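You operate a simulated robot arm through the tools that you are given. There is no shell and no other tool. Be economical: measure what you need, move in short steps, check, and stop when the job is done.

The job below is to be done with a simulated robot arm. You get a single attempt, and the scene is never put back.

Task
Put things in order on the top of the side counter. At the end: the red carton (marked "STRAWS") stands on top of the purple shut box of dryer sheets; the brown cloth weight (marked "900 g") from the top of the side counter stands where the red carton stood; the white detergent cup stands where the brown cloth weight stood; the beige round brush stands where the white detergent cup stood; whatever was shut is shut again. Leave all else as you found it, and nothing knocked over.
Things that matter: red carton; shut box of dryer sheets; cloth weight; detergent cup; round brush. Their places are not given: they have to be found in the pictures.

The check looks at the end state, three seconds after you hand in, the way a careful person would. Anything else that was tipped, shoved, dropped, spilled or broken makes it a failure.

Robot
A 7-joint arm with a two-finger parallel gripper, fixed in place. Base frame: the origin is at the foot of the arm, x ahead of it, y to its left, z up; the work surface is at about z = 0.91. Units: m, degrees, N and s.
With the tool pointing down near the work surface it reaches from about 0.28 to 0.68 m from the base axis. Its first joint turns from -66.0 to 66.0 degrees. Payload 1.57 kg.
Tool frame: the origin (TCP) lies between the finger pads and is the grasp point; the fingertips stand 0.03 m ahead of it; z points along the fingers, y is the line along which they close. The gripper opens to 0.11 m. The fingers are 0.024 m wide and 0.012 m thick; the gripper's body (0.048 by 0.112 m) begins 0.078 m behind the TCP.
Orientation is told as [roll, pitch, yaw] about the base's x, y, z axes, in that order, counted from this pose: with the fingers straight down and closing along the base's y, the tool's x points along the base's -x, its y along +y and its z along -z.

Tools
- The arm moves only by the tool step_arm. Its arguments are lists of equal length, an entry for each row: "xyz": the shift along the tool's x, y, z in mm, a list of three; "turn": the turn, a rotation vector about the tool's x, y, z in degrees, a list of three. In form: {"xyz": [[x, y, z], ...], "turn": [[ax, ay, az], ...]}. A call has 1 to 10 rows; each row is the pose to reach, as a shift and turn from the pose commanded when the call began, along the tool's axes at that moment. "hand" is the finger opening in mm, from 0 to 110, set as the call begins (left out, the last holds). A row lasts 0.2 s, in which the tool goes at most 0.05 m and 8.6 degrees; a call with a longer step from one row to the next is refused whole, and so is a gripper value outside its range. A pose out of reach is approached as far as the arm can. The call stops where the force on the tool passes 40 N (or 10 N more than at its start, if that is more) or the arm is blocked; 0.2 s more then pass. Each finger travels about 0.108 m/s and halts on what it meets, pressing with about 43 N; the grip force reading is that of the motor and also rises with nothing between the fingers. The clock runs only during rows and for 0.2 s after the last one: add rows that repeat a pose to give the fingers time. It gives the time, the measured TCP pose, the force on the tool (base axes), the opening and the grip force at its end, in the units of the frame above (readings bear some noise).
- Cameras (640 x 400 px; columns grow to the right, rows downward): "scene" is fixed at [0.1451, -0.3794, 1.4088]; the picture's right is [0.92, -0.39, 0.00], its down [-0.21, -0.48, -0.85] and it looks along [0.34, 0.78, -0.52] (base axes); focal length 335 px, centre (320, 200). "wrist" rides on the gripper at [-0.036, 0, -0.08] in the tool frame; the picture's right is [0.00, -1.00, 0.00], its down [0.97, 0.00, -0.24] and it looks along [0.24, 0.00, 0.97] (tool axes); focal length 218 px, centre (320, 200).
- capture(camera): a new picture of that camera. It takes no simulated time.
- point_at(camera, pixels): for up to 12 pixels [column, row] of the newest picture of that camera ("zoom" is the newest enlarged one), the place [x, y, z] in the base frame of the surface seen there, good to about 0.003 m. It takes no simulated time.
- close_up(camera, box): a new picture of the part [left, top, right, bottom] of that camera's present view, enlarged. It takes no simulated time.
- job_done(): hands the job in; it is judged then, once.

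Work in short steps. Measure before you move; look again where a grasp or a placing could have gone wrong, and mend it. You have 80 turns and 54 pictures in all, those below and enlarged ones among them. Open the gripper and draw the arm clear of the work before you hand the job in, unless the task says otherwise; then end with one line.

The tools are called after "Request:" as a command line: name --argument value ..., lists and objects as JSON in quotes. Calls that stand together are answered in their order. step_arm: Moves the arm, as the interface text tells. Its arguments: {"type":"object","properties":{"xyz":{"type":"array"},"turn":{"type":"array"},"hand":{"type":"number"}},"required":["xyz","turn"]} The other tools are called the same way: capture (camera) takes a picture; point_at (camera, pixels) gives the place of the surface under pixels of a picture; close_up (camera, box) takes an enlarged picture of a part of a camera's view; job_done () hands the job in.

At the start:

```text
time: 0.0
ee_pos: [0.3707, -0.0251, 1.2484]
tool_rot: [0.0, 0.1, -0.1]
wrist_force: [-0.2, 0.5, 0.0]
grip_width: 0.1101
grip_force: 0.1
```

scene: 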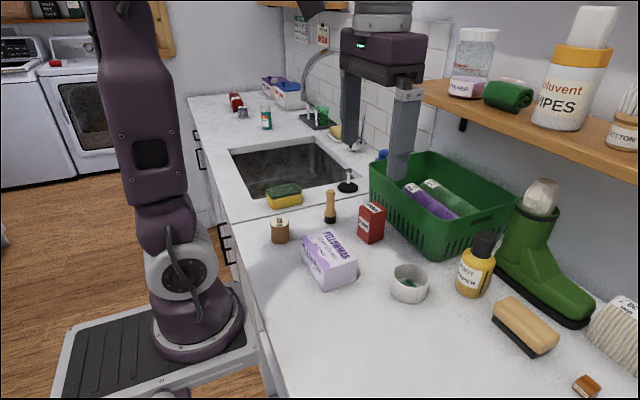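
wrist: 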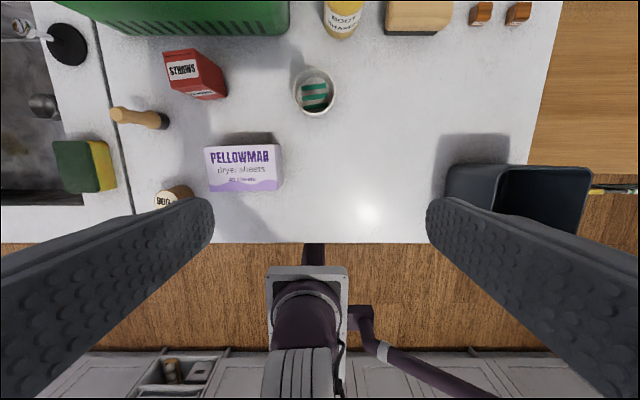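

The overview shows the carton at scene (371,222), the box at (329,260), the weight at (280,230), the cup at (409,283) and the brush at (330,207). I'll enlarge both views to measure them.

Request:
close_up --camera "scene" --box '[250, 170, 450, 310]'

Request:
close_up --camera "wrist" --box '[90, 30, 350, 220]'

```text
2.86 times, centred on (350, 240) of scene
```

zoom: 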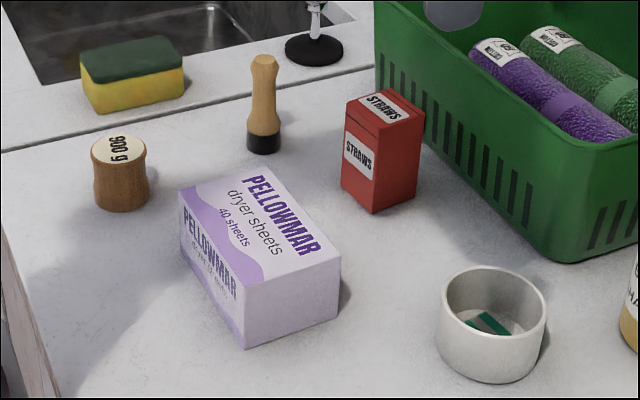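

```text
2.11 times, centred on (220, 125) of wrist
```

zoom: 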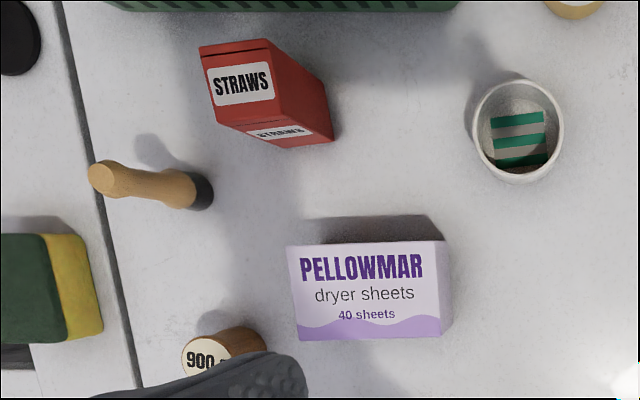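

The zoom shows everything clearly; the cup holds a striped item, so it must stay level. I measure outline points in the wrist zoom.

Request:
point_at --camera "zoom" --pixels '[[202, 48], [266, 40], [276, 103], [217, 122], [330, 140], [290, 246], [440, 244], [443, 336], [298, 338], [102, 177], [205, 190], [200, 360]]'

Request:
point_at --camera "wrist" --pixels '[[294, 92], [335, 92], [314, 70], [314, 115], [311, 97], [170, 196], [192, 190], [240, 170], [205, 70], [318, 83]]'

```text
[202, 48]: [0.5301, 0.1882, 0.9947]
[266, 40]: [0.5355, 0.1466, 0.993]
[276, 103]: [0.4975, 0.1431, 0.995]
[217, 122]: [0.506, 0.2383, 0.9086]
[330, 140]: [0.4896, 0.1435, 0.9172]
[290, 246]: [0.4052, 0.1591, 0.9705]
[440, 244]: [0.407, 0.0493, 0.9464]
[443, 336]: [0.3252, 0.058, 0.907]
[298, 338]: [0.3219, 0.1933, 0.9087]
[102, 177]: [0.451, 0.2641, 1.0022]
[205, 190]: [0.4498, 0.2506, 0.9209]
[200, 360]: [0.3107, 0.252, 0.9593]
```

```text
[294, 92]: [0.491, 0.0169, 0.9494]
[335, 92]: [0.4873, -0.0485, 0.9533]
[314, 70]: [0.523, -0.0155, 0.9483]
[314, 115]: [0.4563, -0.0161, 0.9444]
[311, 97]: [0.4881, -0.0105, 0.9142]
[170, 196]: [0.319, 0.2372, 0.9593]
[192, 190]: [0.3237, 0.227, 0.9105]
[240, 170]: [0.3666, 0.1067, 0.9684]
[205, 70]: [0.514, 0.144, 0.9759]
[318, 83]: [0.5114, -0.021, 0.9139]
```

Now scene-side points: bin rim, weight top and base, brush, box top corners.

Request:
point_at --camera "scene" --pixels '[[372, 166], [400, 190], [440, 215], [430, 252], [279, 222], [280, 241], [330, 222], [331, 191], [304, 239], [331, 229], [356, 261], [322, 272]]'

Request:
step_arm --xyz '[[-30, 40, 0], [-60, 80, 0], [-90, 120, 0], [-115, 160, 20], [-120, 180, 50], [-120, 180, 50]]' --turn '[[0, 0, 0], [0, 0, 0], [0, 0, 0], [0, 0, 0], [0, 0, 0], [0, 0, 0]]'

Request:
capture --camera "wrist"

```text
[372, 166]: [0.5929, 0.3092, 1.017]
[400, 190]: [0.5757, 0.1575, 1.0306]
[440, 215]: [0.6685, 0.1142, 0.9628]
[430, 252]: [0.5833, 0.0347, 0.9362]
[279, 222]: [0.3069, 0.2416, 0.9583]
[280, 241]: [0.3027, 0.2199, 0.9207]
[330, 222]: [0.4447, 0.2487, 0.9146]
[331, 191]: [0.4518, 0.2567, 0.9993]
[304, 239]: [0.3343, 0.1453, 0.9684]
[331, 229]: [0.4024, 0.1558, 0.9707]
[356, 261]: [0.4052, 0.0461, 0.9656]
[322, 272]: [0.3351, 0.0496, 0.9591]
```

```text
refused: row 4 steps farther than a row can; nothing moved
```

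```text
49 pictures are left
```

wrist: 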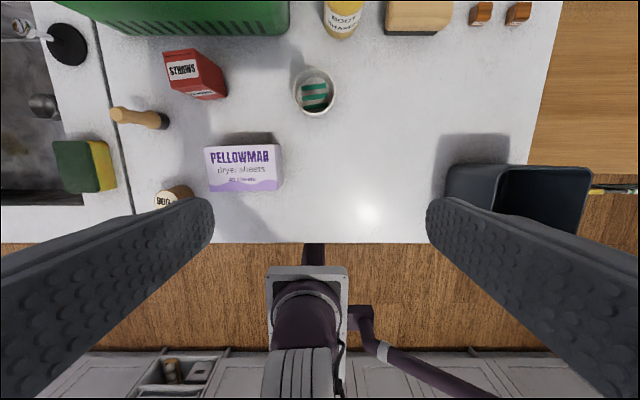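

The move was refused for a long step; I repeat it in smaller steps to a viewpoint over the carton.

Request:
step_arm --xyz '[[-20, 37, 10], [-40, 74, 20], [-60, 111, 30], [-80, 148, 40], [-100, 185, 50], [-100, 185, 50]]' --turn '[[0, 0, 0], [0, 0, 0], [0, 0, 0], [0, 0, 0], [0, 0, 0], [0, 0, 0]]'

Request:
capture --camera "wrist"

```text
time: 1.4
ee_pos: [0.4691, 0.1623, 1.1984]
tool_rot: [-0.1, 0.0, 0.0]
wrist_force: [-0.9, 0.4, 0.8]
grip_width: 0.1101
grip_force: 0.0
```

```text
48 pictures are left
```

wrist: 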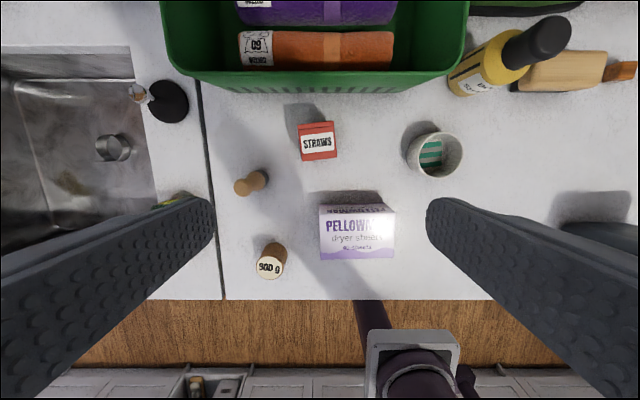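

Good near-overhead view: carton at (318,142), brush (252,183), weight (271,261), box (357,235). I enlarge and measure.

Request:
close_up --camera "wrist" --box '[220, 100, 480, 290]'

```text
2.11 times, centred on (350, 195) of wrist
```

zoom: 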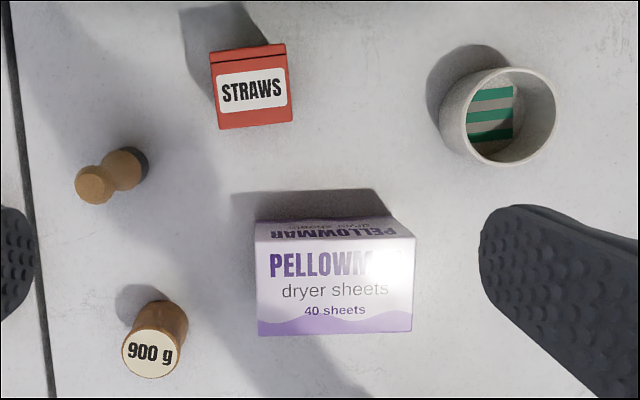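

Measure carton top corners, box top corners, weight top rim, brush knob, cup rim.

Request:
point_at --camera "zoom" --pixels '[[213, 54], [284, 46], [290, 120], [221, 126], [259, 243], [412, 242], [409, 329], [262, 333], [151, 353], [91, 184], [138, 160], [512, 118]]'

Request:
point_at --camera "zoom" --pixels '[[123, 354], [179, 354], [151, 332], [151, 376], [77, 184], [108, 184], [496, 82], [557, 115], [505, 165], [470, 98], [284, 226], [334, 330]]'

```text
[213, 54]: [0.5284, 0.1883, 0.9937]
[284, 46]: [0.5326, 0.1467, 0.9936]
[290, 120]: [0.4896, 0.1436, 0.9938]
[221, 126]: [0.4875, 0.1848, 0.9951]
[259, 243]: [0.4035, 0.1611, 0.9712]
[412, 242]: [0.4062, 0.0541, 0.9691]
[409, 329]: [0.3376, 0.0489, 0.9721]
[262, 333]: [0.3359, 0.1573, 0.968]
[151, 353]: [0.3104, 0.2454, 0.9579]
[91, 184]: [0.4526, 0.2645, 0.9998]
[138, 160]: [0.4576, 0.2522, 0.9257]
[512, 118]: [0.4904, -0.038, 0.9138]
```

```text
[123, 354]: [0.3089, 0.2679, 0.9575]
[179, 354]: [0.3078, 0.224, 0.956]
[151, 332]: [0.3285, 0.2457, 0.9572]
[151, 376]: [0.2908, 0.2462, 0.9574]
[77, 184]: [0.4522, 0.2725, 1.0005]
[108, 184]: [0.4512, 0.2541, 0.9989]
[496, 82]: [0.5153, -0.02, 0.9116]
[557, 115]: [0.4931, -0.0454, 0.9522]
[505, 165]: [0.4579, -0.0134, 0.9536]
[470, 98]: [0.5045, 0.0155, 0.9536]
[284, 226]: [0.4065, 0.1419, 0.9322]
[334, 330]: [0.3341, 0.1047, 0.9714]
```

Carton centre ≈ (0.511, 0.166), yaw ≈ +5°, top z 0.994; the bin wall is at x≥0.575, so there is room. I descend around it to TCP z≈0.965.

Request:
step_arm --xyz '[[-20, 2, 20], [-41, 4, 50], [-41, 4, 95], [-41, 4, 140], [-41, 4, 175], [-41, 4, 205], [-41, 4, 233], [-41, 4, 233]]' --turn '[[0, 0, -2], [0, 0, -5], [0, 0, -5], [0, 0, -5], [0, 0, -5], [0, 0, -5], [0, 0, -5], [0, 0, -5]]' --hand 110

Request:
capture --camera "wrist"

```text
time: 3.2
ee_pos: [0.5115, 0.1644, 0.9674]
tool_rot: [0.0, 0.0, 5.0]
wrist_force: [-0.1, 0.3, -0.2]
grip_width: 0.1099
grip_force: 0.1
```

```text
46 pictures are left
```

wrist: 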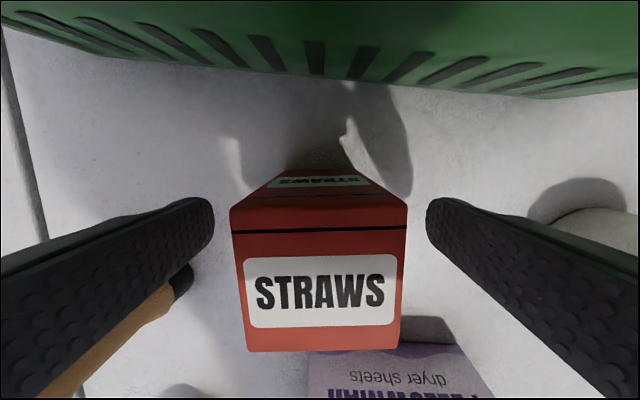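

The carton sits between the pads and squared up. I close on it.

Request:
step_arm --xyz '[[0, 0, 0], [0, 0, 0], [0, 0, 0]]' --turn '[[0, 0, 0], [0, 0, 0], [0, 0, 0]]' --hand 30

```text
time: 4.0
ee_pos: [0.5113, 0.1643, 0.9672]
tool_rot: [0.0, -0.1, 5.0]
wrist_force: [0.5, 0.0, 0.7]
grip_width: 0.0453
grip_force: 42.9
```

Gripped at 45 mm. Lift and carry over the box centre, staying high.

Request:
step_arm --xyz '[[0, 0, -20], [0, 0, -60], [0, 0, -100], [20, -7, -130], [55, -18, -130], [90, -29, -130], [125, -40, -130], [145, -47, -130], [145, -47, -130]]' --turn '[[0, 0, 0], [0, 0, 0], [0, 0, 0], [0, 0, 0], [0, 0, 0], [0, 0, 0], [0, 0, 0], [0, 0, 0], [0, 0, 0]]'

Request:
capture --camera "scene"

Request:
capture --camera "wrist"

```text
time: 6.0
ee_pos: [0.3694, 0.1057, 1.0949]
tool_rot: [0.0, -0.1, 5.0]
wrist_force: [0.4, -0.1, -0.8]
grip_width: 0.0452
grip_force: 43.5
```

```text
45 pictures are left
```

scene: 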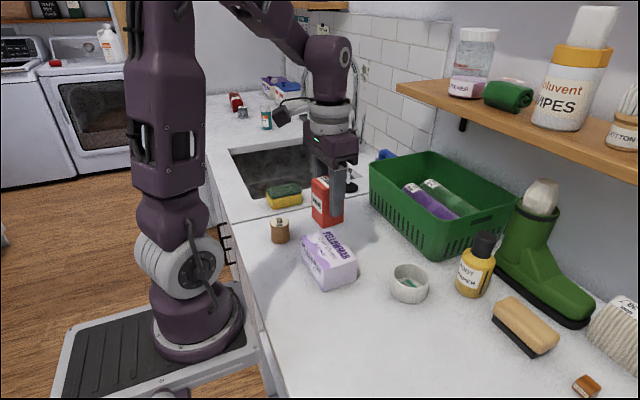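

```text
44 pictures are left
```

wrist: 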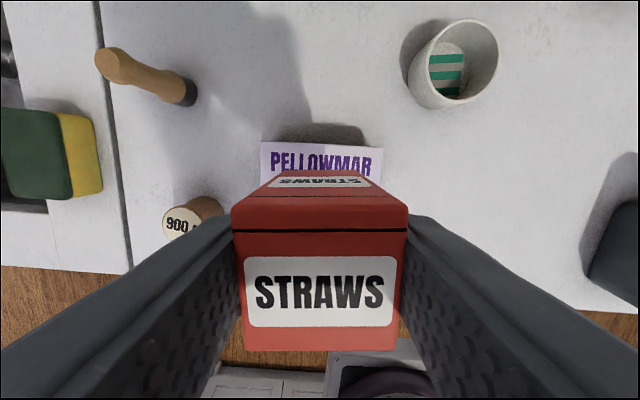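

The carton is over the box. Lower gently, ending at the expected contact height (~1.029).

Request:
step_arm --xyz '[[0, 0, 30], [0, 0, 52], [0, 0, 60], [0, 0, 63], [0, 0, 64], [0, 0, 65], [0, 0, 65]]' --turn '[[0, 0, 0], [0, 0, 0], [0, 0, 0], [0, 0, 0], [0, 0, 0], [0, 0, 0], [0, 0, 0]]'

Request:
close_up --camera "scene" --box '[250, 170, 450, 310]'

```text
time: 7.6
ee_pos: [0.3713, 0.1057, 1.0306]
tool_rot: [-0.1, 0.1, 5.0]
wrist_force: [-0.2, -0.2, -0.5]
grip_width: 0.0453
grip_force: 43.0
```

```text
2.86 times, centred on (350, 240) of scene
```

zoom: 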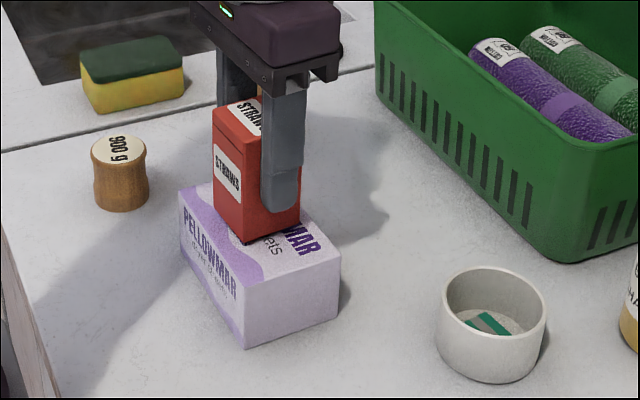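

No contact force yet; continue down in 1 mm rows until a slight load shows.

Request:
step_arm --xyz '[[0, 0, 1], [0, 0, 2], [0, 0, 2]]' --turn '[[0, 0, 0], [0, 0, 0], [0, 0, 0]]'

```text
time: 8.4
ee_pos: [0.3715, 0.1056, 1.0293]
tool_rot: [0.0, 0.0, 5.0]
wrist_force: [0.0, 0.8, -0.2]
grip_width: 0.0454
grip_force: 42.8
```

Request:
step_arm --xyz '[[0, 0, 1], [0, 0, 2], [0, 0, 2]]' --turn '[[0, 0, 0], [0, 0, 0], [0, 0, 0]]'

```text
time: 9.2
ee_pos: [0.3715, 0.1051, 1.0265]
tool_rot: [0.0, 0.0, 5.0]
wrist_force: [0.4, 0.1, -0.1]
grip_width: 0.0451
grip_force: 43.1
```

Readings still show no load (TCP 1.0265); I look at the gap closely.

Request:
close_up --camera "scene" --box '[290, 200, 370, 250]'

```text
8.00 times, centred on (330, 225) of scene
```

zoom: 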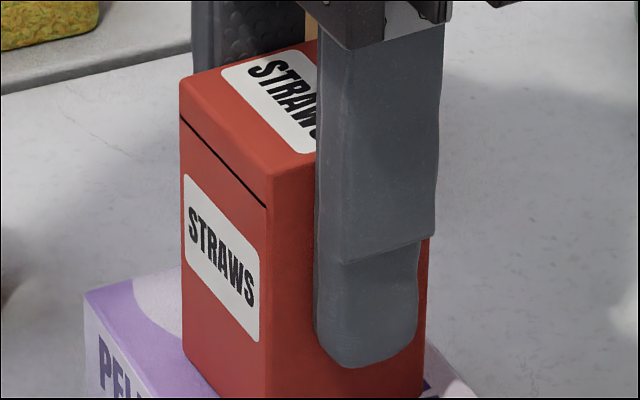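

Request:
step_arm --xyz '[[0, 0, 1], [0, 0, 1], [0, 0, 2], [0, 0, 2]]' --turn '[[0, 0, 0], [0, 0, 0], [0, 0, 0], [0, 0, 0]]'

Request:
point_at --camera "zoom" --pixels '[[200, 90], [270, 165], [290, 60], [185, 350], [170, 340]]'

```text
time: 10.2
ee_pos: [0.3716, 0.1051, 1.0269]
tool_rot: [0.0, -0.2, 5.0]
wrist_force: [-3.6, -1.1, 18.0]
grip_width: 0.0453
grip_force: 43.2
stopped in row 4: the force on the tool passed its limit (the readings are from after the stop); the commanded pose is now the measured one
```

```text
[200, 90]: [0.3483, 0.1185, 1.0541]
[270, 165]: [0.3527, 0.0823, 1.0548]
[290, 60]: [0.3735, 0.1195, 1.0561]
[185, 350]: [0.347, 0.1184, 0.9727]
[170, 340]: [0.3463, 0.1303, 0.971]
```

Contact confirmed (force rose, stopped at 1.027). Release, opening gradually.

Request:
step_arm --xyz '[[0, 0, -0.5], [0, 0, -0.5], [0, 0, -0.5], [0, 0, -0.5]]' --turn '[[0, 0, 0], [0, 0, 0], [0, 0, 0], [0, 0, 0]]' --hand 90

Request:
step_arm --xyz '[[0, 0, -20], [0, 0, -60], [0, 0, -105], [0, 0, -140], [0, 0, -140]]' --turn '[[0, 0, 0], [0, 0, 0], [0, 0, 0], [0, 0, 0], [0, 0, 0]]'

Request:
capture --camera "wrist"

Request:
close_up --camera "scene" --box '[250, 170, 450, 310]'

```text
time: 11.2
ee_pos: [0.3732, 0.1042, 1.0267]
tool_rot: [0.1, -0.3, 5.0]
wrist_force: [-0.1, 0.2, -0.3]
grip_width: 0.0901
grip_force: 0.0
```

```text
time: 12.4
ee_pos: [0.37, 0.1048, 1.1661]
tool_rot: [0.0, -0.2, 5.0]
wrist_force: [0.0, 0.0, 0.1]
grip_width: 0.0901
grip_force: 0.1
```

```text
41 pictures are left
```

wrist: 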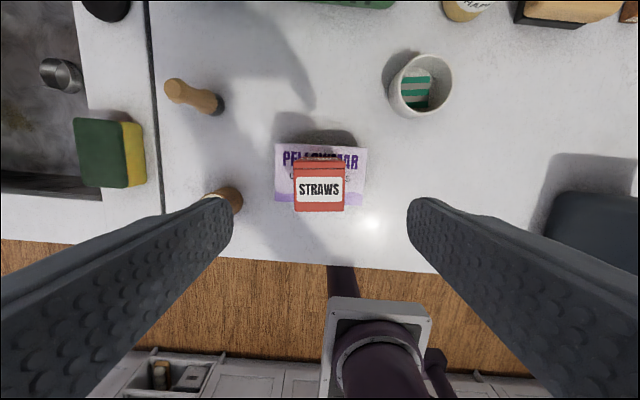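

```text
2.86 times, centred on (350, 240) of scene
```

zoom: 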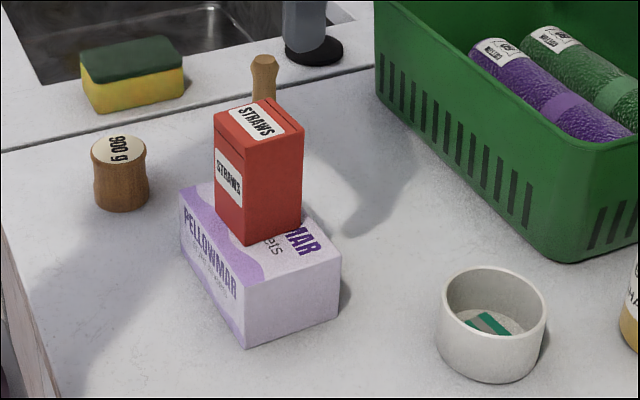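

The carton stands squarely on the box. Next the weight at (0.310, 0.246): travel at height, straighten yaw, stop above it.

Request:
step_arm --xyz '[[12, 36, 0], [24, 73, 0], [36, 109, 0], [47.5, 145.7, 0], [47.5, 145.7, 40], [47.5, 145.7, 80], [47.5, 145.7, 100], [47.5, 145.7, 100]]' --turn '[[0, 0, 0], [0, 0, 2], [0, 0, 5], [0, 0, 5], [0, 0, 5], [0, 0, 5], [0, 0, 5], [0, 0, 5]]' --hand 85

Request:
capture --camera "wrist"

```text
time: 14.2
ee_pos: [0.3101, 0.2458, 1.0667]
tool_rot: [0.1, -0.3, 0.0]
wrist_force: [-0.2, 0.2, -0.1]
grip_width: 0.0851
grip_force: 0.0
```

```text
39 pictures are left
```

wrist: 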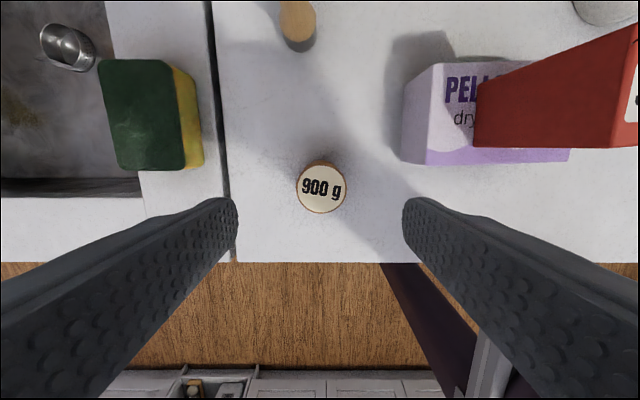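

The weight is centred between the fingers, with box and sponge clear. Descend to z≈0.945, then close.

Request:
step_arm --xyz '[[0, 0, 40], [0, 0, 75], [0, 0, 100], [0, 0, 115], [0, 0, 122], [0, 0, 122]]' --turn '[[0, 0, 0], [0, 0, 0], [0, 0, 0], [0, 0, 0], [0, 0, 0], [0, 0, 0]]'

Request:
step_arm --xyz '[[0, 0, 0], [0, 0, 0], [0, 0, 0]]' --turn '[[0, 0, 0], [0, 0, 0], [0, 0, 0]]' --hand 20

Request:
capture --camera "wrist"

```text
time: 15.6
ee_pos: [0.3128, 0.247, 0.946]
tool_rot: [0.1, -0.1, -0.1]
wrist_force: [0.0, 0.1, -0.5]
grip_width: 0.085
grip_force: 0.1
```

```text
time: 16.4
ee_pos: [0.3117, 0.2471, 0.9451]
tool_rot: [0.2, -0.2, 0.0]
wrist_force: [-0.1, -0.1, -0.2]
grip_width: 0.0448
grip_force: 42.8
```

```text
38 pictures are left
```

wrist: 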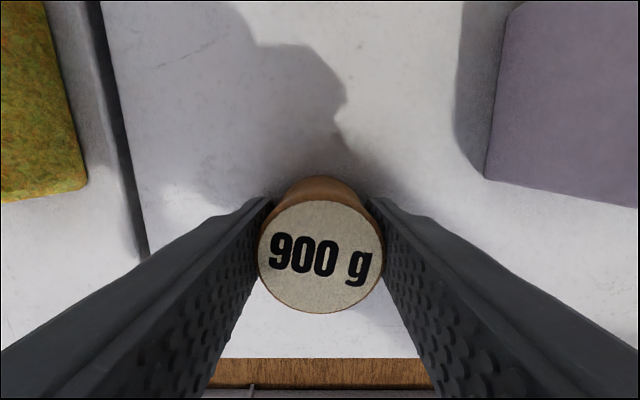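

Gripped at 45 mm. Lift 140 mm and carry to above the carton's former place.

Request:
step_arm --xyz '[[0, 0, -15], [0, 0, -55], [0, 0, -100], [0, 0, -140], [-40, -16, -140], [-80, -32, -140], [-120, -48, -140], [-160, -64, -140], [-199, -81, -140], [-199, -81, -140]]' --turn '[[0, 0, 0], [0, 0, 0], [0, 0, 0], [0, 0, 0], [0, 0, 0], [0, 0, 0], [0, 0, 0], [0, 0, 0], [0, 0, 0], [0, 0, 0]]'

Request:
capture --camera "wrist"

```text
time: 18.6
ee_pos: [0.5096, 0.1645, 1.0838]
tool_rot: [0.0, 0.0, 0.0]
wrist_force: [-0.9, 0.1, -3.5]
grip_width: 0.0448
grip_force: 42.9
```

```text
37 pictures are left
```

wrist: 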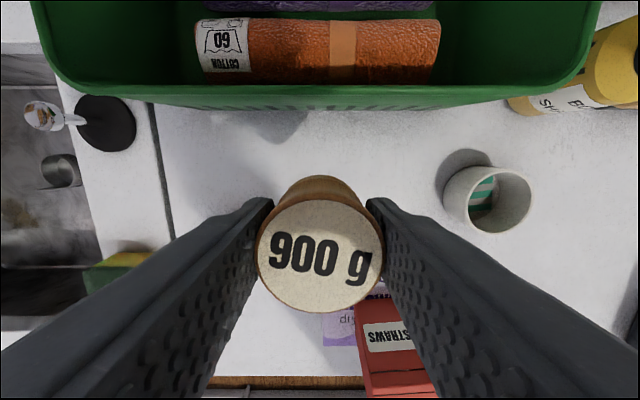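

Weight held steady. Lower it nearly to the counter, then creep down 1 mm at a time.

Request:
step_arm --xyz '[[0, 1, 40], [0, 1, 80], [0, 1, 115], [0, 1, 130], [0, 1, 136], [0, 1, 137], [0, 1, 138], [0, 1, 139], [0, 1, 139]]' --turn '[[0, 0, 0], [0, 0, 0], [0, 0, 0], [0, 0, 0], [0, 0, 0], [0, 0, 0], [0, 0, 0], [0, 0, 0], [0, 0, 0]]'

```text
time: 20.6
ee_pos: [0.51, 0.1676, 0.9453]
tool_rot: [0.1, -0.1, 0.0]
wrist_force: [0.0, -0.6, -3.6]
grip_width: 0.0448
grip_force: 43.1
```

Force is still the hanging load (-3.6 N); creep further.

Request:
step_arm --xyz '[[0, 0, 0.5], [0, 0, 1], [0, 0, 1.5], [0, 0, 2], [0, 0, 2]]' --turn '[[0, 0, 0], [0, 0, 0], [0, 0, 0], [0, 0, 0], [0, 0, 0]]'

```text
time: 21.8
ee_pos: [0.5103, 0.1673, 0.9446]
tool_rot: [0.1, -0.3, -0.1]
wrist_force: [-7.3, -3.0, 38.8]
grip_width: 0.0448
grip_force: 43.2
```

Contact is made with the counter. Ease up about 1 mm, release, and draw up.

Request:
step_arm --xyz '[[0, 0, -1], [0, 0, -1]]' --turn '[[0, 0, 0], [0, 0, 0]]'

Request:
step_arm --xyz '[[0, 0, 0], [0, 0, 0], [0, 0, 0]]' --turn '[[0, 0, 0], [0, 0, 0], [0, 0, 0]]' --hand 85

Request:
step_arm --xyz '[[0, 0, -20], [0, 0, -60], [0, 0, -105], [0, 0, -145], [0, 0, -145]]' --turn '[[0, 0, 0], [0, 0, 0], [0, 0, 0], [0, 0, 0], [0, 0, 0]]'

Request:
capture --camera "wrist"

```text
time: 22.4
ee_pos: [0.5112, 0.1671, 0.9447]
tool_rot: [0.2, -0.4, 0.0]
wrist_force: [-1.8, -0.4, 32.8]
grip_width: 0.045
grip_force: 42.9
```

```text
time: 23.2
ee_pos: [0.5112, 0.1674, 0.945]
tool_rot: [0.2, -0.1, 0.0]
wrist_force: [0.5, 0.4, 0.6]
grip_width: 0.085
grip_force: 0.1
```

```text
time: 24.4
ee_pos: [0.5096, 0.1655, 1.0902]
tool_rot: [0.2, -0.2, 0.0]
wrist_force: [0.9, 0.3, 0.5]
grip_width: 0.085
grip_force: 0.0
```

```text
36 pictures are left
```

wrist: 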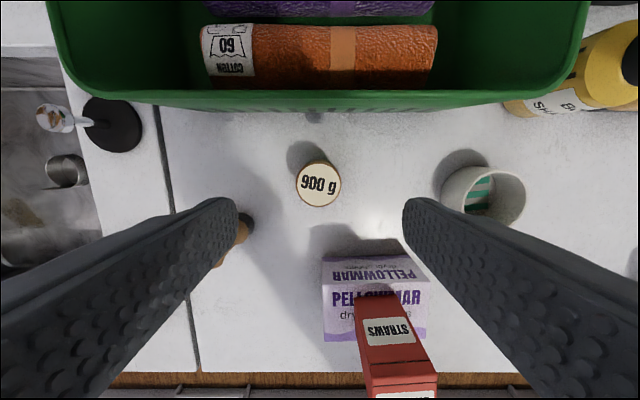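

Weight stands in place. Move over the cup at (0.490, -0.016) with the gripper fully open, and look.

Request:
step_arm --xyz '[[4, -40, 0], [8, -80, 0], [12, -120, 0], [16, -155, 0], [20, -181, 0], [20, -181, 0]]' --turn '[[0, 0, 0], [0, 0, 0], [0, 0, 0], [0, 0, 0], [0, 0, 0], [0, 0, 0]]' --hand 110

Request:
capture --camera "wrist"

```text
time: 25.8
ee_pos: [0.4912, -0.0153, 1.0895]
tool_rot: [0.1, -0.2, 0.0]
wrist_force: [-1.6, 0.2, -0.1]
grip_width: 0.1101
grip_force: 0.1
```

```text
35 pictures are left
```

wrist: 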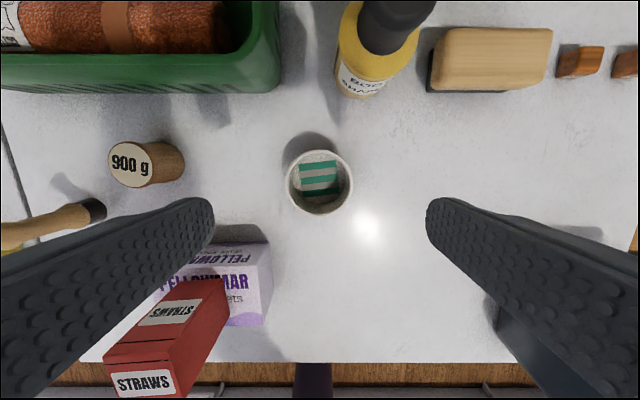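

Cup centred (319,182), bottle and box clear. Descend to z≈0.945.

Request:
step_arm --xyz '[[0, 0, 40], [0, 0, 80], [0, 0, 115], [0, 0, 135], [0, 0, 144], [0, 0, 144]]' --turn '[[0, 0, 0], [0, 0, 0], [0, 0, 0], [0, 0, 0], [0, 0, 0], [0, 0, 0]]'

Request:
step_arm --xyz '[[0, 0, 0], [0, 0, 0], [0, 0, 0]]' --turn '[[0, 0, 0], [0, 0, 0], [0, 0, 0]]' --hand 45

Request:
capture --camera "wrist"

```text
time: 27.2
ee_pos: [0.4923, -0.0161, 0.9449]
tool_rot: [0.2, -0.3, 0.0]
wrist_force: [0.5, -0.1, -0.8]
grip_width: 0.1099
grip_force: 0.0
```

```text
time: 28.0
ee_pos: [0.4927, -0.0172, 0.9457]
tool_rot: [0.0, -0.3, 0.0]
wrist_force: [0.1, -0.3, 0.3]
grip_width: 0.0674
grip_force: 43.0
```

```text
34 pictures are left
```

wrist: 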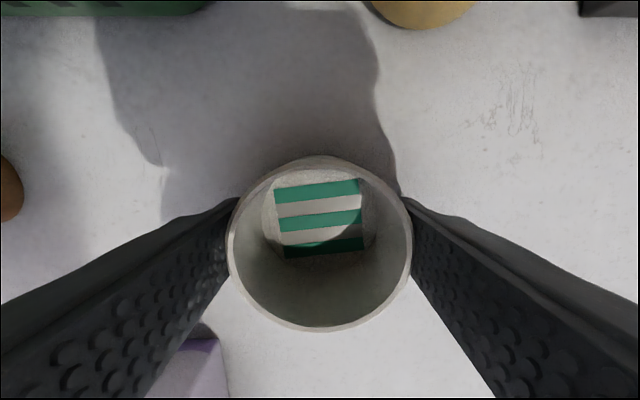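

Cup is held at 67 mm. Lift it 185 mm level, smoothly.

Request:
step_arm --xyz '[[0, 0, -10], [0, 0, -35], [0, 0, -70], [0, 0, -110], [0, 0, -150], [0, 0, -178], [0, 0, -185], [0, 0, -185]]' --turn '[[0, 0, 0], [0, 0, 0], [0, 0, 0], [0, 0, 0], [0, 0, 0], [0, 0, 0], [0, 0, 0], [0, 0, 0]]'

Request:
step_arm --xyz '[[10, 14, 0], [31, 45, 0], [54, 79, 0], [77, 112, 0], [100, 146, 0], [123, 180, 0], [146, 213, 0], [167, 243, 0], [180, 262, 0], [180, 262, 0]]' --turn '[[0, 0, 0], [0, 0, 0], [0, 0, 0], [0, 0, 0], [0, 0, 0], [0, 0, 0], [0, 0, 0], [0, 0, 0], [0, 0, 0], [0, 0, 0]]'

Request:
capture --camera "wrist"

```text
time: 29.8
ee_pos: [0.491, -0.0135, 1.1311]
tool_rot: [0.1, -0.2, 0.0]
wrist_force: [0.9, -0.3, 0.2]
grip_width: 0.0673
grip_force: 43.0
```

```text
time: 32.0
ee_pos: [0.3116, 0.2473, 1.1291]
tool_rot: [0.1, -0.1, -0.1]
wrist_force: [0.7, 0.3, -0.9]
grip_width: 0.0669
grip_force: 43.0
```

```text
33 pictures are left
```

wrist: 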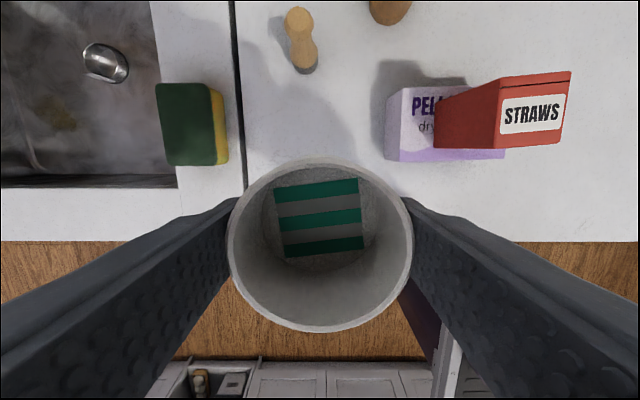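

The cup is level over the weight's old place. Check where the counter's front edge lies.

Request:
point_at --camera "wrist" --pixels '[[560, 236], [480, 236], [210, 220], [205, 150], [228, 150]]'

```text
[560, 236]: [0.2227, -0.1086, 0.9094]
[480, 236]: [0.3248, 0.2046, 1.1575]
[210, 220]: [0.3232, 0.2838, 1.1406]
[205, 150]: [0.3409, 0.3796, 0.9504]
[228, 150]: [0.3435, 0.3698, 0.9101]
```

The edge is at x≈0.22, so there's ample room. Lower to just above contact (grasp height 0.945).

Request:
step_arm --xyz '[[0, 0, 20], [0, 0, 60], [0, 0, 100], [0, 0, 140], [0, 0, 165], [0, 0, 178], [0, 0, 182], [0, 0, 183], [0, 0, 184], [0, 0, 184]]' --turn '[[0, 0, 0], [0, 0, 0], [0, 0, 0], [0, 0, 0], [0, 0, 0], [0, 0, 0], [0, 0, 0], [0, 0, 0], [0, 0, 0], [0, 0, 0]]'

Request:
step_arm --xyz '[[0, 0, 0.5], [0, 0, 1], [0, 0, 1.5], [0, 0, 1.5]]' --turn '[[0, 0, 0], [0, 0, 0], [0, 0, 0], [0, 0, 0]]'

```text
time: 34.2
ee_pos: [0.3117, 0.2465, 0.946]
tool_rot: [0.2, -0.2, -0.1]
wrist_force: [0.4, 0.0, 0.2]
grip_width: 0.067
grip_force: 42.8
```

```text
time: 35.2
ee_pos: [0.3114, 0.2472, 0.9461]
tool_rot: [0.2, -0.2, 0.0]
wrist_force: [-1.8, -5.3, 16.2]
grip_width: 0.0668
grip_force: 43.0
```

Contact (16 N). Ease off, release to 90 mm, and retreat.

Request:
step_arm --xyz '[[0, 0, -0.5], [0, 0, -0.5]]' --turn '[[0, 0, 0], [0, 0, 0]]'

Request:
step_arm --xyz '[[0, 0, 0], [0, 0, 0], [0, 0, 0]]' --turn '[[0, 0, 0], [0, 0, 0], [0, 0, 0]]' --hand 92

Request:
step_arm --xyz '[[0, 0, -20], [0, 0, -60], [0, 0, -105], [0, 0, -150], [0, 0, -190], [0, 0, -190]]' --turn '[[0, 0, 0], [0, 0, 0], [0, 0, 0], [0, 0, 0], [0, 0, 0], [0, 0, 0]]'

Request:
capture --camera "wrist"

```text
time: 35.8
ee_pos: [0.3119, 0.2485, 0.9456]
tool_rot: [0.0, -0.2, 0.1]
wrist_force: [-0.4, -0.8, -0.1]
grip_width: 0.0672
grip_force: 43.6
```

```text
time: 36.6
ee_pos: [0.3119, 0.2467, 0.9454]
tool_rot: [0.1, -0.2, -0.1]
wrist_force: [0.2, -0.4, 0.8]
grip_width: 0.0918
grip_force: 0.0
```

```text
time: 38.0
ee_pos: [0.3126, 0.2483, 1.1338]
tool_rot: [0.0, -0.2, -0.1]
wrist_force: [-0.5, -0.3, -0.5]
grip_width: 0.0922
grip_force: 0.1
```

```text
32 pictures are left
```

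wrist: 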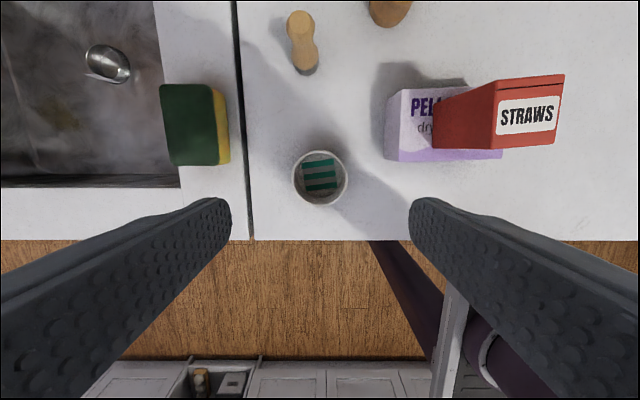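

Cup is in place with its contents. Next move above the brush (0.452, 0.263) and look.

Request:
step_arm --xyz '[[-35, 4, 0], [-70, 8, 0], [-105, 12, 0], [-140, 15, 10], [-140, 15, 40], [-140, 15, 40]]' --turn '[[0, 0, 0], [0, 0, 0], [0, 0, 0], [0, 0, 0], [0, 0, 0], [0, 0, 0]]' --hand 80

Request:
capture --camera "wrist"

Request:
close_up --camera "scene" --box '[260, 170, 420, 270]'

```text
time: 39.4
ee_pos: [0.4504, 0.2616, 1.0943]
tool_rot: [0.1, -0.2, 0.0]
wrist_force: [0.5, 0.6, -0.2]
grip_width: 0.08
grip_force: 0.1
```

```text
31 pictures are left
```

wrist: 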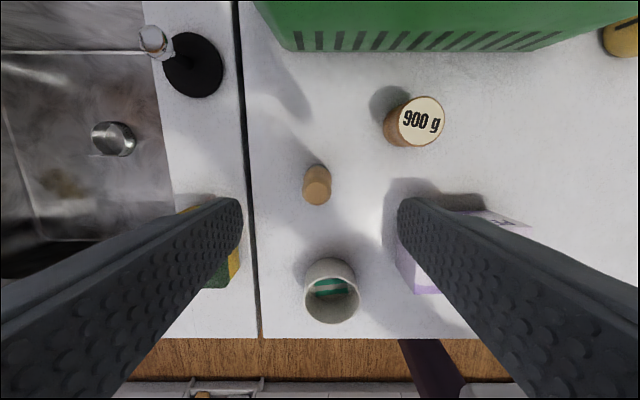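

```text
4.00 times, centred on (340, 220) of scene
```

zoom: 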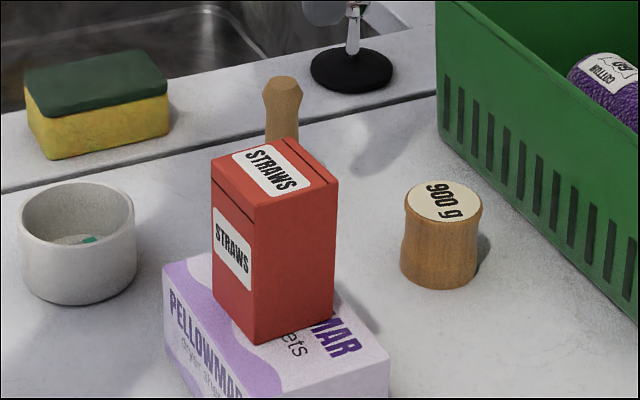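

The brush is centred and everything else is clear. Descend to z≈0.960 and close.

Request:
step_arm --xyz '[[-1, 1, 35], [-1, 1, 70], [-1, 1, 100], [-1, 1, 122], [-1, 1, 134], [-1, 1, 134]]' --turn '[[0, 0, 0], [0, 0, 0], [0, 0, 0], [0, 0, 0], [0, 0, 0], [0, 0, 0]]'

Request:
step_arm --xyz '[[0, 0, 0], [0, 0, 0], [0, 0, 0]]' --turn '[[0, 0, 0], [0, 0, 0], [0, 0, 0]]' --hand 5

Request:
capture --camera "wrist"

Request:
close_up --camera "scene" --box '[260, 150, 420, 250]'

```text
time: 40.8
ee_pos: [0.4536, 0.2626, 0.9623]
tool_rot: [0.1, -0.3, 0.0]
wrist_force: [-0.4, -0.4, -0.7]
grip_width: 0.0801
grip_force: 0.0
```

```text
time: 41.6
ee_pos: [0.4523, 0.2639, 0.9623]
tool_rot: [0.1, -0.2, 0.0]
wrist_force: [-0.7, 0.4, -0.4]
grip_width: 0.0298
grip_force: 38.4
```

```text
29 pictures are left
```

wrist: 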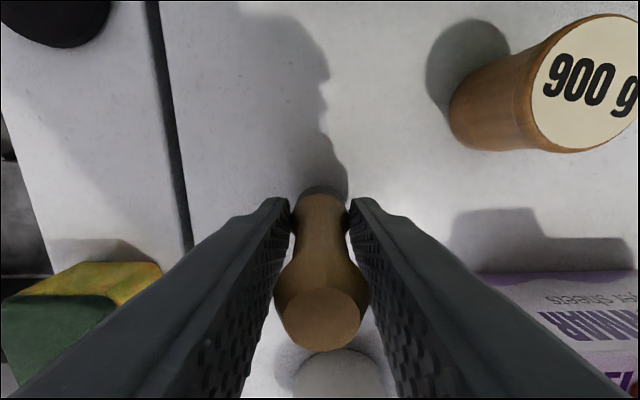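

```text
4.00 times, centred on (340, 200) of scene
```

zoom: 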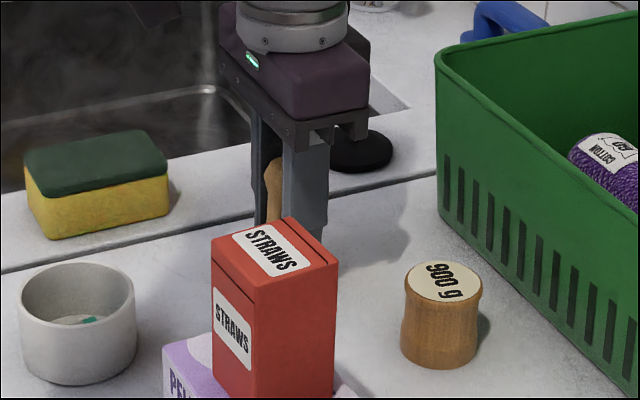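

Brush gripped at 30 mm, upright. Lift and carry to the cup's old place (0.490, -0.016).

Request:
step_arm --xyz '[[0, 0, -15], [0, 0, -50], [0, 0, -90], [0, 0, -130], [0, 0, -150], [0, 0, -150]]' --turn '[[0, 0, 0], [0, 0, 0], [0, 0, 0], [0, 0, 0], [0, 0, 0], [0, 0, 0]]'

Request:
step_arm --xyz '[[-3, -20, 0], [-8, -60, 0], [-14, -100, 0], [-19, -140, 0], [-25, -180, 0], [-30, -220, 0], [-35, -256, 0], [-38, -280, 0], [-38, -280, 0]]' --turn '[[0, 0, 0], [0, 0, 0], [0, 0, 0], [0, 0, 0], [0, 0, 0], [0, 0, 0], [0, 0, 0], [0, 0, 0], [0, 0, 0]]'

Request:
capture --camera "wrist"

Request:
close_up --camera "scene" --box '[300, 170, 500, 310]'

```text
time: 43.0
ee_pos: [0.4517, 0.2648, 1.1124]
tool_rot: [0.0, -0.3, -0.1]
wrist_force: [-0.1, 0.0, -0.2]
grip_width: 0.03
grip_force: 39.1
```

```text
time: 45.0
ee_pos: [0.492, -0.0171, 1.1119]
tool_rot: [0.2, -0.2, 0.0]
wrist_force: [0.6, -0.3, -0.8]
grip_width: 0.0299
grip_force: 39.0
```

```text
27 pictures are left
```

wrist: 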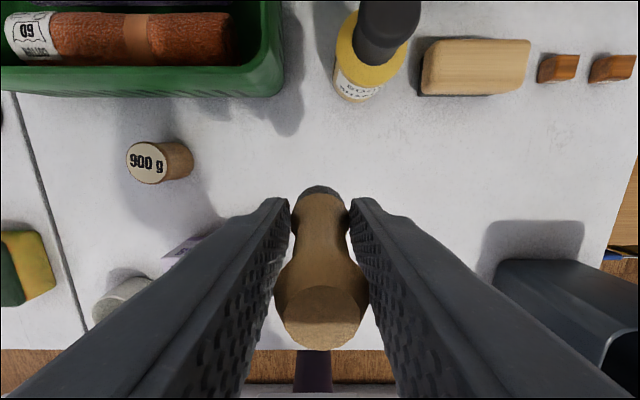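

```text
2.86 times, centred on (400, 240) of scene
```

zoom: 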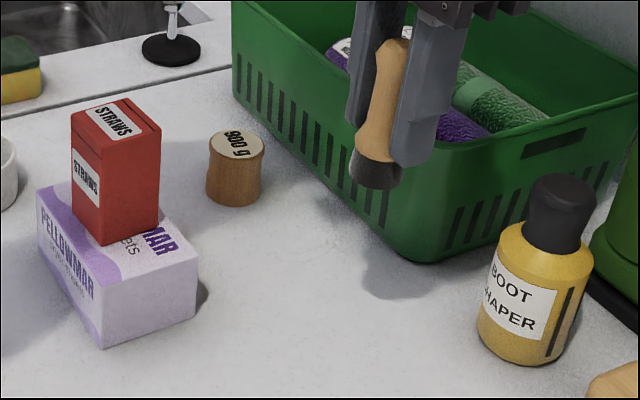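

The brush hangs aligned with the fingers. Lower to near contact, then creep.

Request:
step_arm --xyz '[[0, 0, 35], [0, 0, 75], [0, 0, 110], [0, 0, 135], [0, 0, 145], [0, 0, 148], [0, 0, 149], [0, 0, 150], [0, 0, 150]]' --turn '[[0, 0, 0], [0, 0, 0], [0, 0, 0], [0, 0, 0], [0, 0, 0], [0, 0, 0], [0, 0, 0], [0, 0, 0], [0, 0, 0]]'

Request:
step_arm --xyz '[[0, 0, 0.5], [0, 0, 1], [0, 0, 1.5], [0, 0, 1.5]]' --turn '[[0, 0, 0], [0, 0, 0], [0, 0, 0], [0, 0, 0]]'

Request:
close_up --camera "scene" --box '[350, 210, 470, 310]'

```text
time: 47.0
ee_pos: [0.4906, -0.017, 0.9623]
tool_rot: [0.1, -0.1, 0.0]
wrist_force: [1.3, 0.0, 1.7]
grip_width: 0.0301
grip_force: 39.1
```

```text
time: 48.0
ee_pos: [0.4902, -0.0155, 0.9611]
tool_rot: [0.0, -0.2, 0.0]
wrist_force: [-3.1, -4.7, 37.7]
grip_width: 0.0298
grip_force: 39.3
```

```text
4.00 times, centred on (410, 260) of scene
```

zoom: 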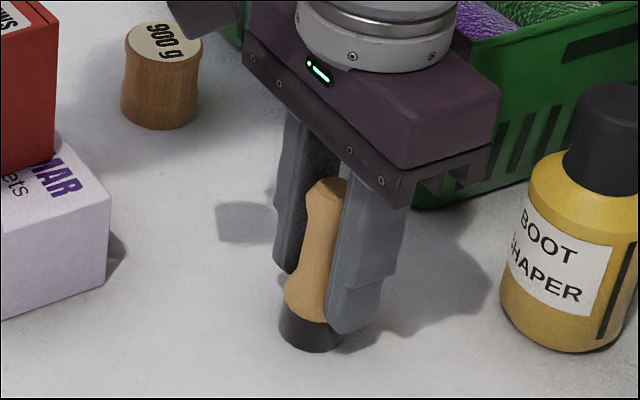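

Contact at 38 N; ease up 1.5 mm, release slowly and retreat upward.

Request:
step_arm --xyz '[[0, 0, -1], [0, 0, -1.5], [0, 0, -1.5]]' --turn '[[0, 0, 0], [0, 0, 0], [0, 0, 0]]'

Request:
step_arm --xyz '[[0, 0, 0], [0, 0, 0], [0, 0, 0]]' --turn '[[0, 0, 0], [0, 0, 0], [0, 0, 0]]' --hand 80

Request:
step_arm --xyz '[[0, 0, -20], [0, 0, -60], [0, 0, -105], [0, 0, -150], [0, 0, -195], [0, 0, -240], [30, 0, -280], [70, 0, -290], [110, 0, -290], [110, 0, -290]]' --turn '[[0, 0, 0], [0, 0, 0], [0, 0, 0], [0, 0, 0], [0, 0, 0], [0, 0, 0], [0, 0, 0], [0, 0, 0], [0, 0, 0], [0, 0, 0]]'

Request:
capture --camera "scene"

Request:
capture --camera "wrist"

```text
time: 48.8
ee_pos: [0.4896, -0.0157, 0.9616]
tool_rot: [0.0, 0.0, 0.0]
wrist_force: [2.2, -1.9, 6.6]
grip_width: 0.0297
grip_force: 39.0
```

```text
time: 49.6
ee_pos: [0.4898, -0.0167, 0.9626]
tool_rot: [0.1, -0.2, 0.1]
wrist_force: [-0.7, 0.2, 0.5]
grip_width: 0.0803
grip_force: 0.1
```

```text
time: 51.8
ee_pos: [0.3765, -0.0154, 1.2535]
tool_rot: [0.1, -0.2, 0.0]
wrist_force: [0.1, -0.2, 0.5]
grip_width: 0.0801
grip_force: 0.1
```

```text
24 pictures are left
```

scene: 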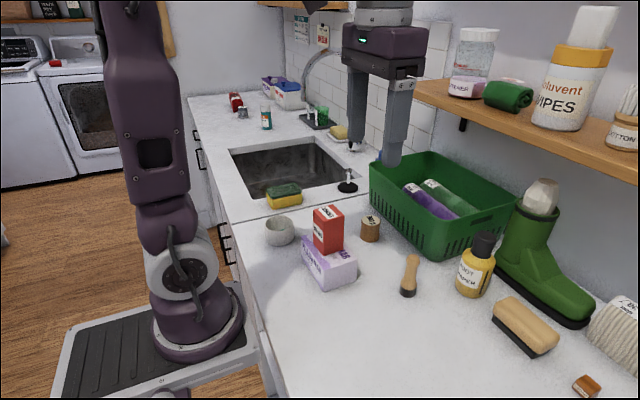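

```text
23 pictures are left
```

wrist: 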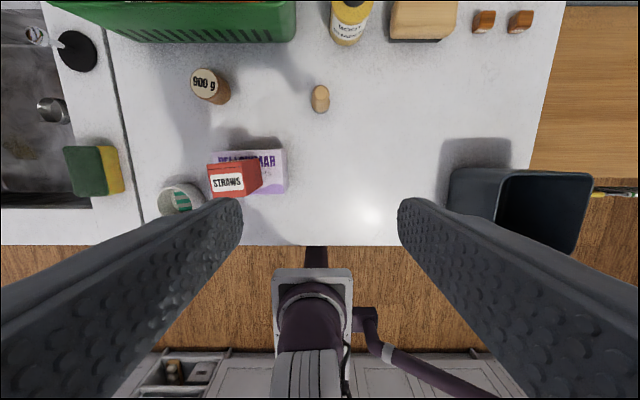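

All objects stand upright. A last measurement of weight, cup, brush and box corner confirms positions.

Request:
point_at --camera "wrist" --pixels '[[204, 82], [318, 94], [283, 151], [283, 190], [160, 196], [180, 186]]'

Request:
close_up --camera "scene" --box '[250, 190, 450, 310]'

```text
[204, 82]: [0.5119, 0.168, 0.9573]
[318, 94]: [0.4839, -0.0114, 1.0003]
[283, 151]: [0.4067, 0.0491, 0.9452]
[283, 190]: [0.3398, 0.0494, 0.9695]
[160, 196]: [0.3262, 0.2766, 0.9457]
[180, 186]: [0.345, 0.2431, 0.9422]
```

```text
3.20 times, centred on (350, 250) of scene
```

zoom: 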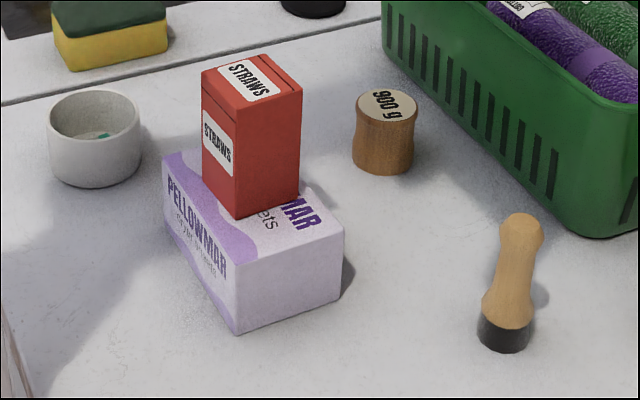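

Everything is in place, the gripper is open and the arm is clear; I hand in.

Request:
job_done

```text
The job is handed in.
```

I've handed the job in: the red carton is on the dryer-sheet box, and the weight, cup and brush each stand in their new places. The final pictures show everything upright and both boxes shut.
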